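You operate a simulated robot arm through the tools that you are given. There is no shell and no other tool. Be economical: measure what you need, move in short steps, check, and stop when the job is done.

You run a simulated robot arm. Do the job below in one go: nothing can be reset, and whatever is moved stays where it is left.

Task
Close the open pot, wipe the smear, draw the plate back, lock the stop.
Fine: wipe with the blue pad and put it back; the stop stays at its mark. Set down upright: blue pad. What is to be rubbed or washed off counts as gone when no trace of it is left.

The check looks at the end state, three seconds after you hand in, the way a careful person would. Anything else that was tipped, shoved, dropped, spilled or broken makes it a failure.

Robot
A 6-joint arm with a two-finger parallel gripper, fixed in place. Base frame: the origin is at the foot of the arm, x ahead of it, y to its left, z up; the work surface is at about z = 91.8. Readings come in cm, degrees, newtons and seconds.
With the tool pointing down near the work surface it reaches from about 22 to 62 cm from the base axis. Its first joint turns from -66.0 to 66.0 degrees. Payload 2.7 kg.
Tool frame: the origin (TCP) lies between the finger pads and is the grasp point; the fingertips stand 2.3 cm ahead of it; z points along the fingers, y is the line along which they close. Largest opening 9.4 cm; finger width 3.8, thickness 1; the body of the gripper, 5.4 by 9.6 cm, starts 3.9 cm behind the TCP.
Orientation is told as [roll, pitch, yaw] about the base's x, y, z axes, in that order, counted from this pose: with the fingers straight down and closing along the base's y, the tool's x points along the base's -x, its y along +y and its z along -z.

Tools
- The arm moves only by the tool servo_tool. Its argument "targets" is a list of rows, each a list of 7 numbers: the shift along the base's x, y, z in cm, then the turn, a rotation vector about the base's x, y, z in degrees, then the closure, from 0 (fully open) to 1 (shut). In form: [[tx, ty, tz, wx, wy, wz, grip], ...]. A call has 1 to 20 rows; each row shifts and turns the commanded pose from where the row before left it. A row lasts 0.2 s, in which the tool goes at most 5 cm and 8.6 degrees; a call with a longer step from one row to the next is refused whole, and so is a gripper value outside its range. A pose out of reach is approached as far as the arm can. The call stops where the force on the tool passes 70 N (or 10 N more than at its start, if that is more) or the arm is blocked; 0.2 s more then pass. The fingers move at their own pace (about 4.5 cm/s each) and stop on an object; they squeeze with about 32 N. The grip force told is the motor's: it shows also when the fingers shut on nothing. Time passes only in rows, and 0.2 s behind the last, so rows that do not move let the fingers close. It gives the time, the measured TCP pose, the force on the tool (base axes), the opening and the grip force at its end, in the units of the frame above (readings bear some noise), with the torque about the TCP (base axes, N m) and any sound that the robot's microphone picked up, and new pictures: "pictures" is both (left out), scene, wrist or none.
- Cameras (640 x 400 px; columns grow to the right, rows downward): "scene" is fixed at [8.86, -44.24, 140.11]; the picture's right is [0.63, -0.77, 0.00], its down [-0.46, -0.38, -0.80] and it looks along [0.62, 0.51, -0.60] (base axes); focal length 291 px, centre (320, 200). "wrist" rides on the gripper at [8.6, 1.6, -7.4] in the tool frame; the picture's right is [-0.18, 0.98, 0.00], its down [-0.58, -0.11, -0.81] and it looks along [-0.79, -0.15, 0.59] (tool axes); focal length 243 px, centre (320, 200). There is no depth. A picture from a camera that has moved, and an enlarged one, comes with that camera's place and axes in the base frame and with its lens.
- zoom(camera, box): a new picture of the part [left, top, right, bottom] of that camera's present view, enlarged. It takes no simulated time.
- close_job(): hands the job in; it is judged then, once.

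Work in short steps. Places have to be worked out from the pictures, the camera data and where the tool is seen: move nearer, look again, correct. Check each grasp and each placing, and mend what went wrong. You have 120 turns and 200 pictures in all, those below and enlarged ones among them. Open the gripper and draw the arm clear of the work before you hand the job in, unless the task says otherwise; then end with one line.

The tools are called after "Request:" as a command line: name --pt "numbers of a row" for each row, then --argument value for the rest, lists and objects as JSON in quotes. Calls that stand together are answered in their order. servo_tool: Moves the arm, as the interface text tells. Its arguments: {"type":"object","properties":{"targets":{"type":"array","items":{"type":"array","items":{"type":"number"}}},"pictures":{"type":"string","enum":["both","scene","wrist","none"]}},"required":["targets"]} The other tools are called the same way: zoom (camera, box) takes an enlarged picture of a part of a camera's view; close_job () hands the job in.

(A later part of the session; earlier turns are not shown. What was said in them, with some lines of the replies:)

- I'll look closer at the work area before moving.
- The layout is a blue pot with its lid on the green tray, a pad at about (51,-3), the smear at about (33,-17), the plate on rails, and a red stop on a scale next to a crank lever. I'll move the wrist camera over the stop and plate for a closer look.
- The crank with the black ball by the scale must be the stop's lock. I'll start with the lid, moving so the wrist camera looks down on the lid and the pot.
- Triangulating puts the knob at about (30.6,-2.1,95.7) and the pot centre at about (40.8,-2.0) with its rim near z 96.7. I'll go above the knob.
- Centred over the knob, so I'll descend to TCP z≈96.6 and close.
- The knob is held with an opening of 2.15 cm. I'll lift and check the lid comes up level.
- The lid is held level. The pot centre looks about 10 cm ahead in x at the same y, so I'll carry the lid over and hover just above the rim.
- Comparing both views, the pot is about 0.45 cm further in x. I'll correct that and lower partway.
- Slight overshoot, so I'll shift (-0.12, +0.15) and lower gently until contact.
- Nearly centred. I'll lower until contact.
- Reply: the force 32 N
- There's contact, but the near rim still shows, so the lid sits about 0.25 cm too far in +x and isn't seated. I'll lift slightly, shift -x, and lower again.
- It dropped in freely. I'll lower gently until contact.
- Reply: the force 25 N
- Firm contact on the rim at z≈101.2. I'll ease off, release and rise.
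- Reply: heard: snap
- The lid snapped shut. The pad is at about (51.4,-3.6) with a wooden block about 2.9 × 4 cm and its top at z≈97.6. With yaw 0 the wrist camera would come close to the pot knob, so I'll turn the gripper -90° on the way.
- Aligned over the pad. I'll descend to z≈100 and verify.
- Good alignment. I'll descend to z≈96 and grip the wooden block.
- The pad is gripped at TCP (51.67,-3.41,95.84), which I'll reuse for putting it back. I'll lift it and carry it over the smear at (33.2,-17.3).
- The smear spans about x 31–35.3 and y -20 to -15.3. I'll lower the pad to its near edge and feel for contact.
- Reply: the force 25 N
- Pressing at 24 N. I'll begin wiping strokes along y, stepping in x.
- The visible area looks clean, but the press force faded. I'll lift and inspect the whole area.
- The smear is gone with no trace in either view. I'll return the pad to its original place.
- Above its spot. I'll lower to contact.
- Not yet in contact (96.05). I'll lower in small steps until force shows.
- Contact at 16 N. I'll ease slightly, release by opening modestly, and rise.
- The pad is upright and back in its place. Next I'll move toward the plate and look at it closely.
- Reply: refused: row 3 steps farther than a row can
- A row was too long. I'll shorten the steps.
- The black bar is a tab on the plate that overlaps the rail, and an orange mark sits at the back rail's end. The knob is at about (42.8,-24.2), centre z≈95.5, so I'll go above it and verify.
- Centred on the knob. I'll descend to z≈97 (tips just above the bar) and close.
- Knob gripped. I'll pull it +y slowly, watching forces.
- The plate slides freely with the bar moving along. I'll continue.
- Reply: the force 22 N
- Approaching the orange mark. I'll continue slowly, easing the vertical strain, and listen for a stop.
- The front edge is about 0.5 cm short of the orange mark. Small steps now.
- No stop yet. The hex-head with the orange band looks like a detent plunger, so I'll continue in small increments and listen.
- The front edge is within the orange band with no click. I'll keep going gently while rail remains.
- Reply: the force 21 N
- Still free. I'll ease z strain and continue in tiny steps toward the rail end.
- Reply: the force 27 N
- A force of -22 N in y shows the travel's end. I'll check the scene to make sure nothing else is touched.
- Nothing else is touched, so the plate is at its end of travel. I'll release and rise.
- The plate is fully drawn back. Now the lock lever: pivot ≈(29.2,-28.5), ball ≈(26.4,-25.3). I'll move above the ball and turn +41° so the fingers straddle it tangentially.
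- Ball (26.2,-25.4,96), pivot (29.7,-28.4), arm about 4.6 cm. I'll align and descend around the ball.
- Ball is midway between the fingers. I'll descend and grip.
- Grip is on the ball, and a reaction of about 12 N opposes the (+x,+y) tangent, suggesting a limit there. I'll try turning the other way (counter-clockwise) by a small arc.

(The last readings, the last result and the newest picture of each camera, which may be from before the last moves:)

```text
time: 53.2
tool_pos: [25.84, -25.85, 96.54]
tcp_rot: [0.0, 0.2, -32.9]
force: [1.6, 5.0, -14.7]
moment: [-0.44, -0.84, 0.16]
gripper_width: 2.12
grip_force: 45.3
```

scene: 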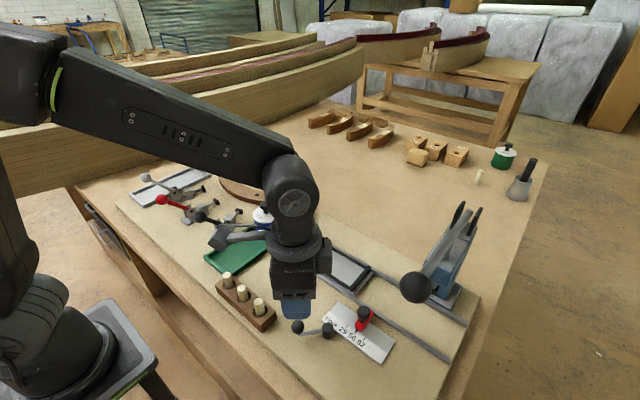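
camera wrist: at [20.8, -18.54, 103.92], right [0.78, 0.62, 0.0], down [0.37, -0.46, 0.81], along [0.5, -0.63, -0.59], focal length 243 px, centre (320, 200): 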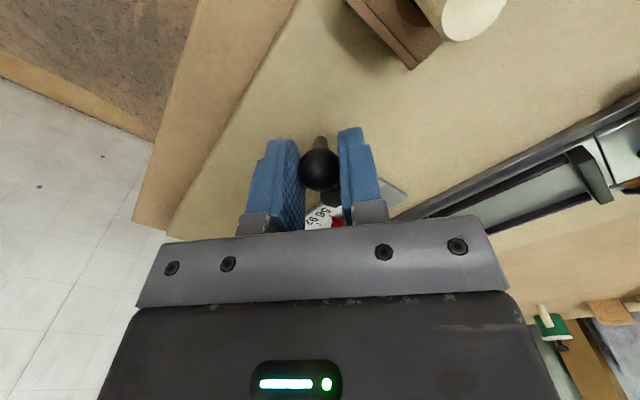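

It turns freely this way. I'll continue along the arc.

Request:
servo_tool --pt "-0.16 -0.28 -0.1 0 0 4 1" --pt "-0.16 -0.28 0 0 0 4 1" --pt "-0.12 -0.3 0 0 0 4 1" --pt "-0.12 -0.3 0 0 0 4 1" --pt "0 0 0 0 0 0 1" --pictures "wrist"

Request:
zoom --camera "scene" --box '[270, 280, 410, 380]'

```text
time: 54.4
tool_pos: [25.09, -27.21, 96.56]
tcp_rot: [-0.1, 0.0, -16.9]
force: [2.2, 2.4, 8.7]
moment: [0.19, 0.57, 0.16]
gripper_width: 2.12
grip_force: 45.0
camera wrist: at [17.41, -23.18, 103.9], right [0.46, 0.89, 0.0], down [0.52, -0.27, 0.81], along [0.72, -0.37, -0.59], focal length 243 px, centre (320, 200)
```

wrist: 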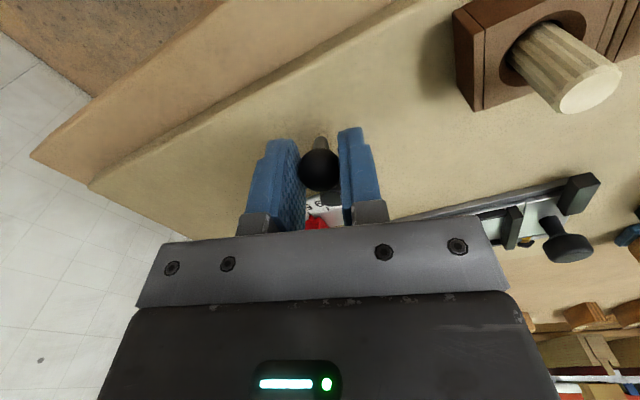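

```text
4.00 times, centred on (340, 330) of scene
camera zoom: at [8.86, -44.23, 140.11], right [0.63, -0.77, 0.0], down [-0.46, -0.38, -0.8], along [0.62, 0.51, -0.6], focal length 1164 px, centre (240, -320)
```

zoom: 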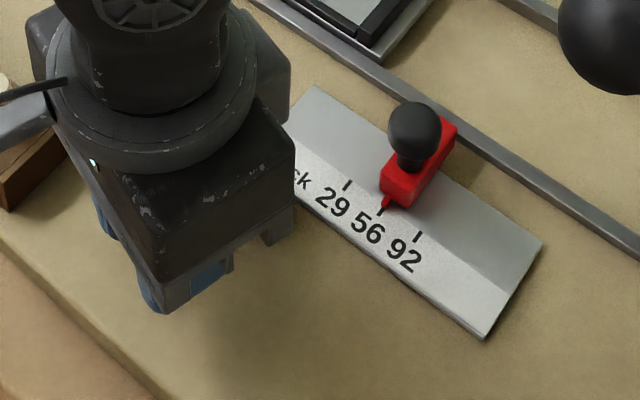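

Request:
servo_tool --pt "-0.06 -0.33 0 0 0 4 1" --pt "-0.05 -0.33 0 0 0 4 1" --pt "-0.02 -0.33 0 0 0 4 1" --pt "-0.01 -0.33 0 0 0 4 1" --pt "0 0 0 0 0 0 1" --pictures "none"

```text
time: 55.6
tool_pos: [24.87, -28.58, 96.54]
tcp_rot: [0.0, 0.0, -0.9]
force: [-16.4, -2.1, 24.0]
moment: [0.03, -0.3, -0.13]
gripper_width: 2.11
grip_force: 44.8
```

No stop yet. The reaction shows I'm slightly inside the arc and too low, so I'll correct and continue.

Request:
servo_tool --pt "-0.15 -0.3 0.15 0 0 4 1" --pt "0.02 -0.34 0 0 0 4 1" --pt "0.05 -0.33 0 0 0 4 1" --pt "0.07 -0.33 0 0 0 4 1" --pt "0 0 0 0 0 0 1" --pictures "wrist"

Request:
zoom --camera "scene" --box '[270, 280, 410, 380]'

```text
time: 56.8
tool_pos: [25.0, -29.61, 96.6]
tcp_rot: [0.1, 0.1, 15.1]
force: [6.2, 3.6, -3.7]
moment: [0.29, -1.03, 0.1]
gripper_width: 2.1
grip_force: 45.2
camera wrist: at [16.36, -30.41, 103.9], right [-0.08, 1.0, 0.0], down [0.59, 0.04, 0.81], along [0.8, 0.06, -0.59], focal length 243 px, centre (320, 200)
```

wrist: 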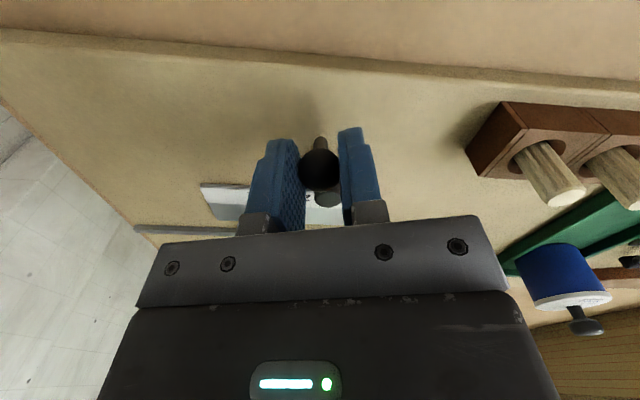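

```text
4.00 times, centred on (340, 330) of scene
camera zoom: at [8.87, -44.24, 140.11], right [0.63, -0.77, 0.0], down [-0.46, -0.38, -0.8], along [0.62, 0.51, -0.6], focal length 1164 px, centre (240, -320)
```

zoom: 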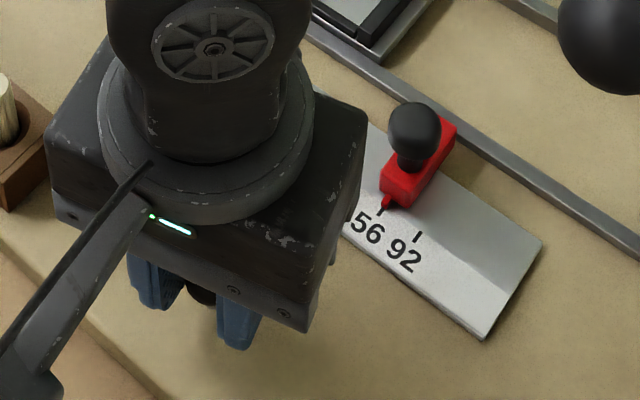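

Request:
servo_tool --pt "0.1 -0.31 0 0 0 4 1" --pt "0.12 -0.31 0 0 0 4 1" --pt "0.14 -0.3 0 0 0 4 1" --pt "0.15 -0.3 0 0 0 4 1" --pt "0 0 0 0 0 0 1" --pictures "none"

```text
time: 58.0
tool_pos: [25.42, -31.02, 96.54]
tcp_rot: [0.1, 0.1, 31.1]
force: [0.1, -5.3, -16.9]
moment: [0.02, -0.16, -0.22]
gripper_width: 2.12
grip_force: 45.5
```

Request:
servo_tool --pt "0.18 -0.27 -0.08 0 0 4 1" --pt "0.2 -0.26 0 0 0 4 1" --pt "0.22 -0.25 0 0 0 4 1" --pt "0.23 -0.23 0 0 0 4 1" --pt "0 0 0 0 0 0 1" --pictures "both"

```text
time: 59.2
tool_pos: [26.2, -31.9, 96.58]
tcp_rot: [0.1, 0.1, 47.1]
force: [-18.2, -13.5, -5.1]
moment: [-0.29, 0.34, -0.03]
gripper_width: 2.1
grip_force: 44.9
camera wrist: at [19.18, -37.21, 103.92], right [-0.59, 0.8, 0.0], down [0.48, 0.35, 0.81], along [0.65, 0.48, -0.59], focal length 243 px, centre (320, 200)
```

scene: 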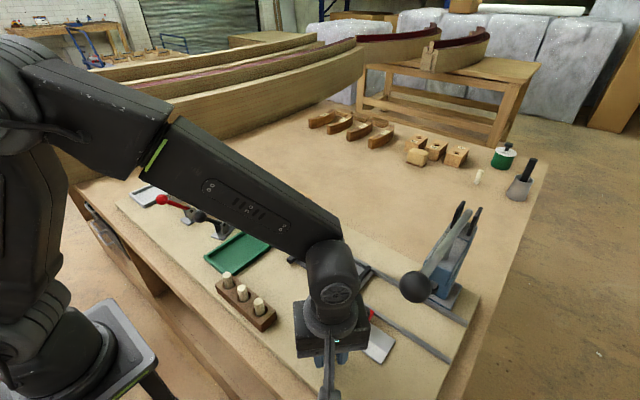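
wrist: 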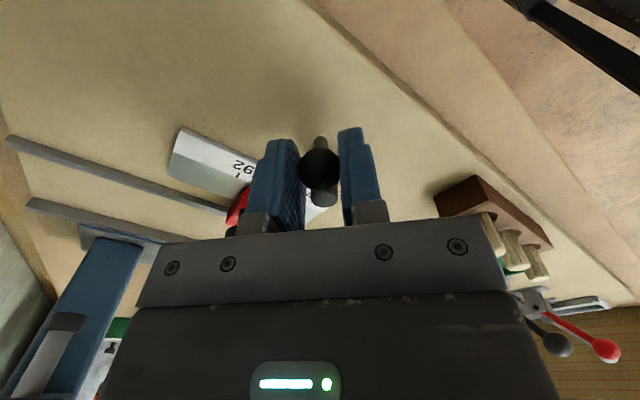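

The force is radial only, so I'm slightly inside the arc; a refit gives pivot (29.5,-28.95) and r 4.75. I'll continue a little further, expecting a stop near 90° of turn.

Request:
servo_tool --pt "-0.02 -0.4 0 0 0 3 1" --pt "0.2 -0.22 0 0 0 4 1" --pt "0 0 0 0 0 0 1" --pictures "none"

```text
time: 60.0
tool_pos: [26.26, -32.06, 96.39]
tcp_rot: [0.8, -0.2, 54.1]
force: [-16.7, 42.8, 25.9]
moment: [0.57, 0.14, -0.1]
gripper_width: 2.15
grip_force: 44.6
```

A strong tangential stop (~45 N) at about 90° of turn, so the lever is at its locked end. I'll relax, release and rise straight up.

Request:
servo_tool --pt "-0.1 0.25 0.1 0 0 0 1" --pt "0 0.15 0.1 0 0 0 1" --pt "0 0 0 0 0 0 0.5" --pt "0 0 0 0 0 0 0.5" --pt "0 0 0 0 0 0 0.5" --pt "0 0 2 0 0 0 0.5" --pt "0 0 2 0 0 0 0.5" --pt "-2 3 2 0 0 0 0.5" --pt "0 4 2 0 0 0 0.5" --pt "0 0 0 0 0 0 0.5" --pictures "both"

Request:
zoom --camera "scene" --box '[270, 280, 410, 380]'

```text
time: 62.2
tool_pos: [24.23, -25.01, 104.6]
tcp_rot: [0.1, 0.0, 54.0]
force: [-0.2, 0.4, 1.0]
moment: [-0.02, 0.02, -0.01]
gripper_width: 4.69
grip_force: 0.1
camera wrist: at [18.02, -31.08, 112.13], right [-0.69, 0.73, 0.0], down [0.43, 0.41, 0.81], along [0.59, 0.55, -0.59], focal length 243 px, centre (320, 200)
```

scene: 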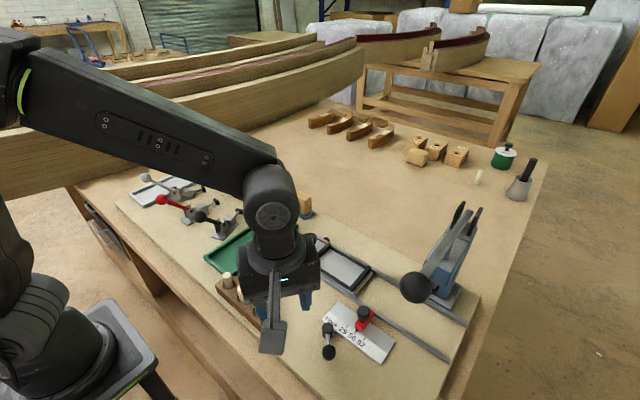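
wrist: 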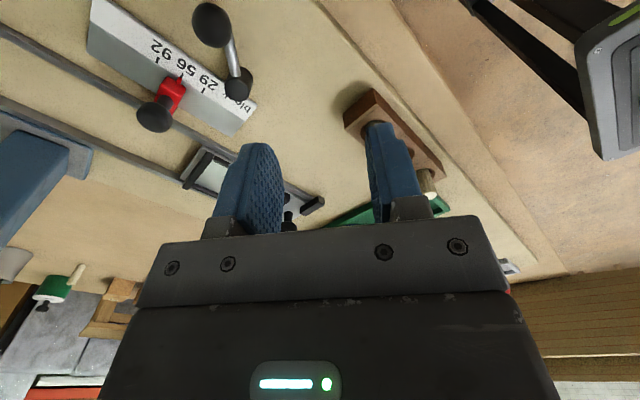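

```text
4.00 times, centred on (340, 330) of scene
camera zoom: at [8.86, -44.24, 140.11], right [0.63, -0.77, 0.0], down [-0.46, -0.38, -0.8], along [0.62, 0.51, -0.6], focal length 1164 px, centre (240, -320)
```

zoom: 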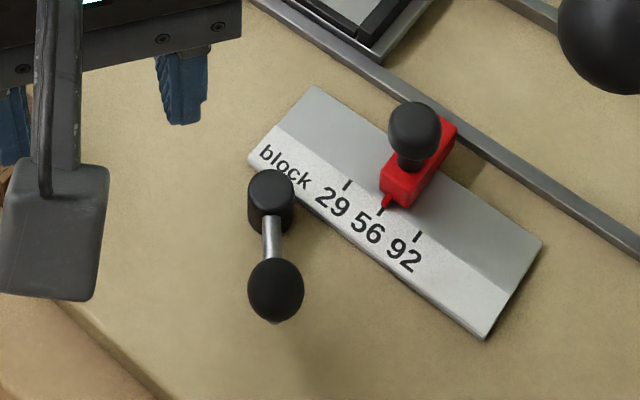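

The lever now sits 90° round, with the stop still on mark 56. My relaxing move may have backed it off a few degrees, so I'll press it to its limit with closed fingers from behind the ball.

Request:
servo_tool --pt "0 -2.5 0 0 0 0 1" --pt "0 -2.5 0 0 0 0 1" --pt "0 0 -3 0 0 0 1" --pt "0 0 -3 0 0 0 1" --pt "0 0 -1.8 0 0 0 1" --pt "0 0 0 0 0 0 1" --pictures "wrist"

Request:
zoom --camera "scene" --box '[270, 280, 410, 380]'

```text
time: 63.6
tool_pos: [24.48, -30.25, 96.79]
tcp_rot: [0.0, 0.1, 54.0]
force: [0.1, -0.2, -0.4]
moment: [0.0, 0.0, -0.02]
gripper_width: 0.01
grip_force: 32.3
camera wrist: at [18.05, -36.29, 104.19], right [-0.69, 0.73, 0.0], down [0.43, 0.41, 0.81], along [0.59, 0.55, -0.59], focal length 243 px, centre (320, 200)
```

wrist: 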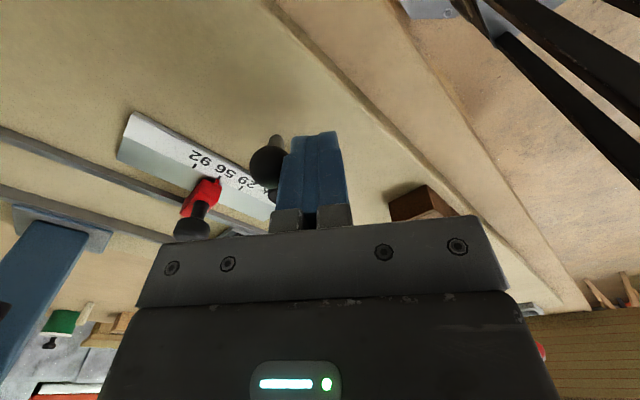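

```text
4.00 times, centred on (340, 330) of scene
camera zoom: at [8.86, -44.24, 140.11], right [0.63, -0.77, 0.0], down [-0.46, -0.38, -0.8], along [0.62, 0.51, -0.6], focal length 1164 px, centre (240, -320)
```

zoom: 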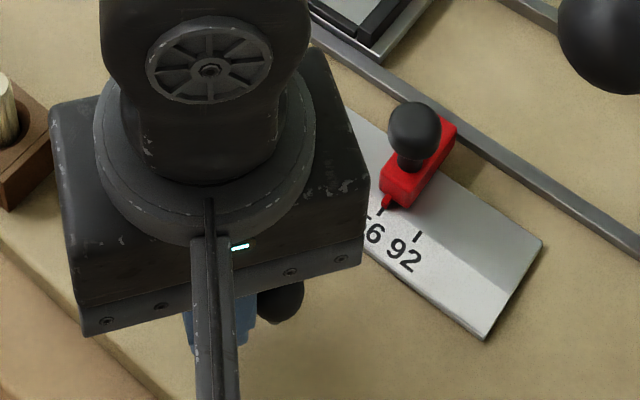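

Fingers are just beside the ball. I'll push tangentially (+x,-y) in small steps until resistance.

Request:
servo_tool --pt "0.14 -0.14 0 0 0 0 1" --pt "0.14 -0.14 0 0 0 0 1" --pt "0.14 -0.14 0 0 0 0 1" --pt "0 0 0 0 0 0 1" --pictures "none"

```text
time: 64.6
tool_pos: [24.61, -30.6, 96.86]
tcp_rot: [0.1, 0.0, 54.0]
force: [-6.4, 9.9, 6.1]
moment: [0.06, 0.06, 0.01]
gripper_width: 0.0
grip_force: 31.7
```

Request:
servo_tool --pt "0.12 -0.12 0 0 0 0 1" --pt "0.12 -0.12 0 0 0 0 1" --pt "0 0 0 0 0 0 1" --pictures "none"

```text
time: 65.4
tool_pos: [24.72, -30.63, 96.92]
tcp_rot: [0.7, -0.1, 53.9]
force: [-26.6, 13.6, 3.0]
moment: [0.11, 0.28, -0.08]
gripper_width: 0.0
grip_force: 31.8
```

30 N with no further motion: the lever is at its limit. I'll back away, rise and retreat, then check everything.

Request:
servo_tool --pt "-0.4 0.4 0 0 0 0 1" --pt "-0.4 0.4 0 0 0 0 1" --pt "0 0 3 0 0 0 0.8" --pt "0 0 4 0 0 0 0.5" --pt "0 2 4 0 0 -8 0.3" --pt "0 3.5 3 0 0 -8 0" --pt "0 4 2.5 0 0 -8 0" --pt "0 4 2 0 0 -8 0" --pt "0 4 2 0 0 -8 0" --pt "0 4 1 0 0 -8 0" --pt "0 4 0 0 0 -6 0" --pt "0 0 0 0 0 0 0" --pictures "both"

Request:
zoom --camera "scene" --box '[270, 280, 410, 380]'

Request:
zoom --camera "scene" --box '[220, 170, 400, 310]'

```text
time: 68.0
tool_pos: [24.14, -4.37, 118.5]
tcp_rot: [0.0, 0.0, 0.1]
force: [0.3, 0.0, 1.1]
moment: [-0.01, -0.01, -0.03]
gripper_width: 9.41
grip_force: 0.1
camera wrist: at [15.6, -2.8, 125.85], right [0.18, 0.98, 0.0], down [0.58, -0.11, 0.81], along [0.79, -0.15, -0.59], focal length 243 px, centre (320, 200)
```

scene: 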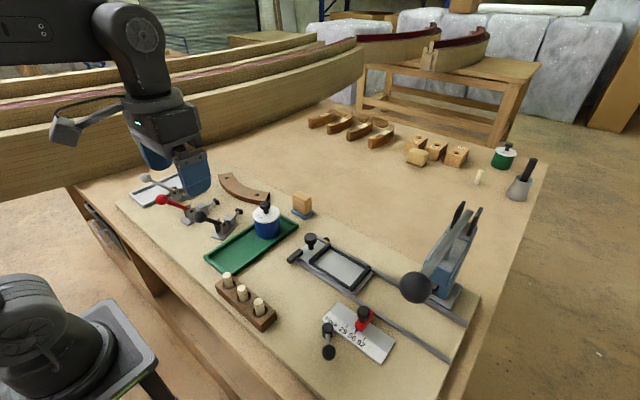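
wrist: 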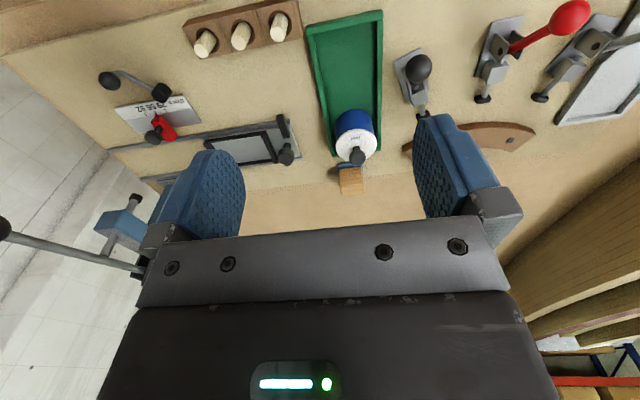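

```text
4.00 times, centred on (340, 330) of scene
camera zoom: at [8.86, -44.24, 140.11], right [0.63, -0.77, 0.0], down [-0.46, -0.38, -0.8], along [0.62, 0.51, -0.6], focal length 1164 px, centre (240, -320)
```

zoom: 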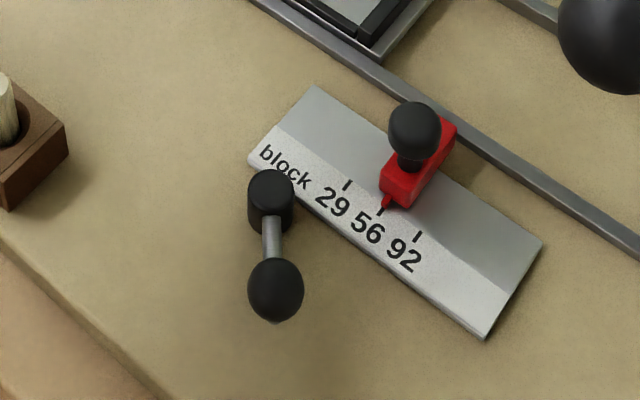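

```text
2.86 times, centred on (310, 240) of scene
camera zoom: at [8.86, -44.24, 140.11], right [0.63, -0.77, 0.0], down [-0.46, -0.38, -0.8], along [0.62, 0.51, -0.6], focal length 831 px, centre (349, 86)
```

zoom: 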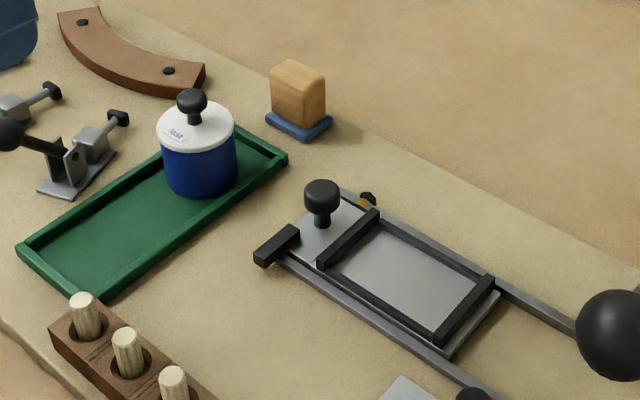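

Every item checks out in the final views: lid on, smear gone, pad back upright, plate at the end of its rails, and lever at its limit with the stop on 56. The gripper is open and clear, so I'm handing in.

Request:
close_job

```text
The job is handed in.
```

The pot is closed, the smear is wiped off, the blue pad is back upright in its place (about 0.2 cm off), the plate is drawn back to its end stop, and the lock lever is turned to its limit with the stop still on 56; no lock click was heard, and I did not push the stop to test it.
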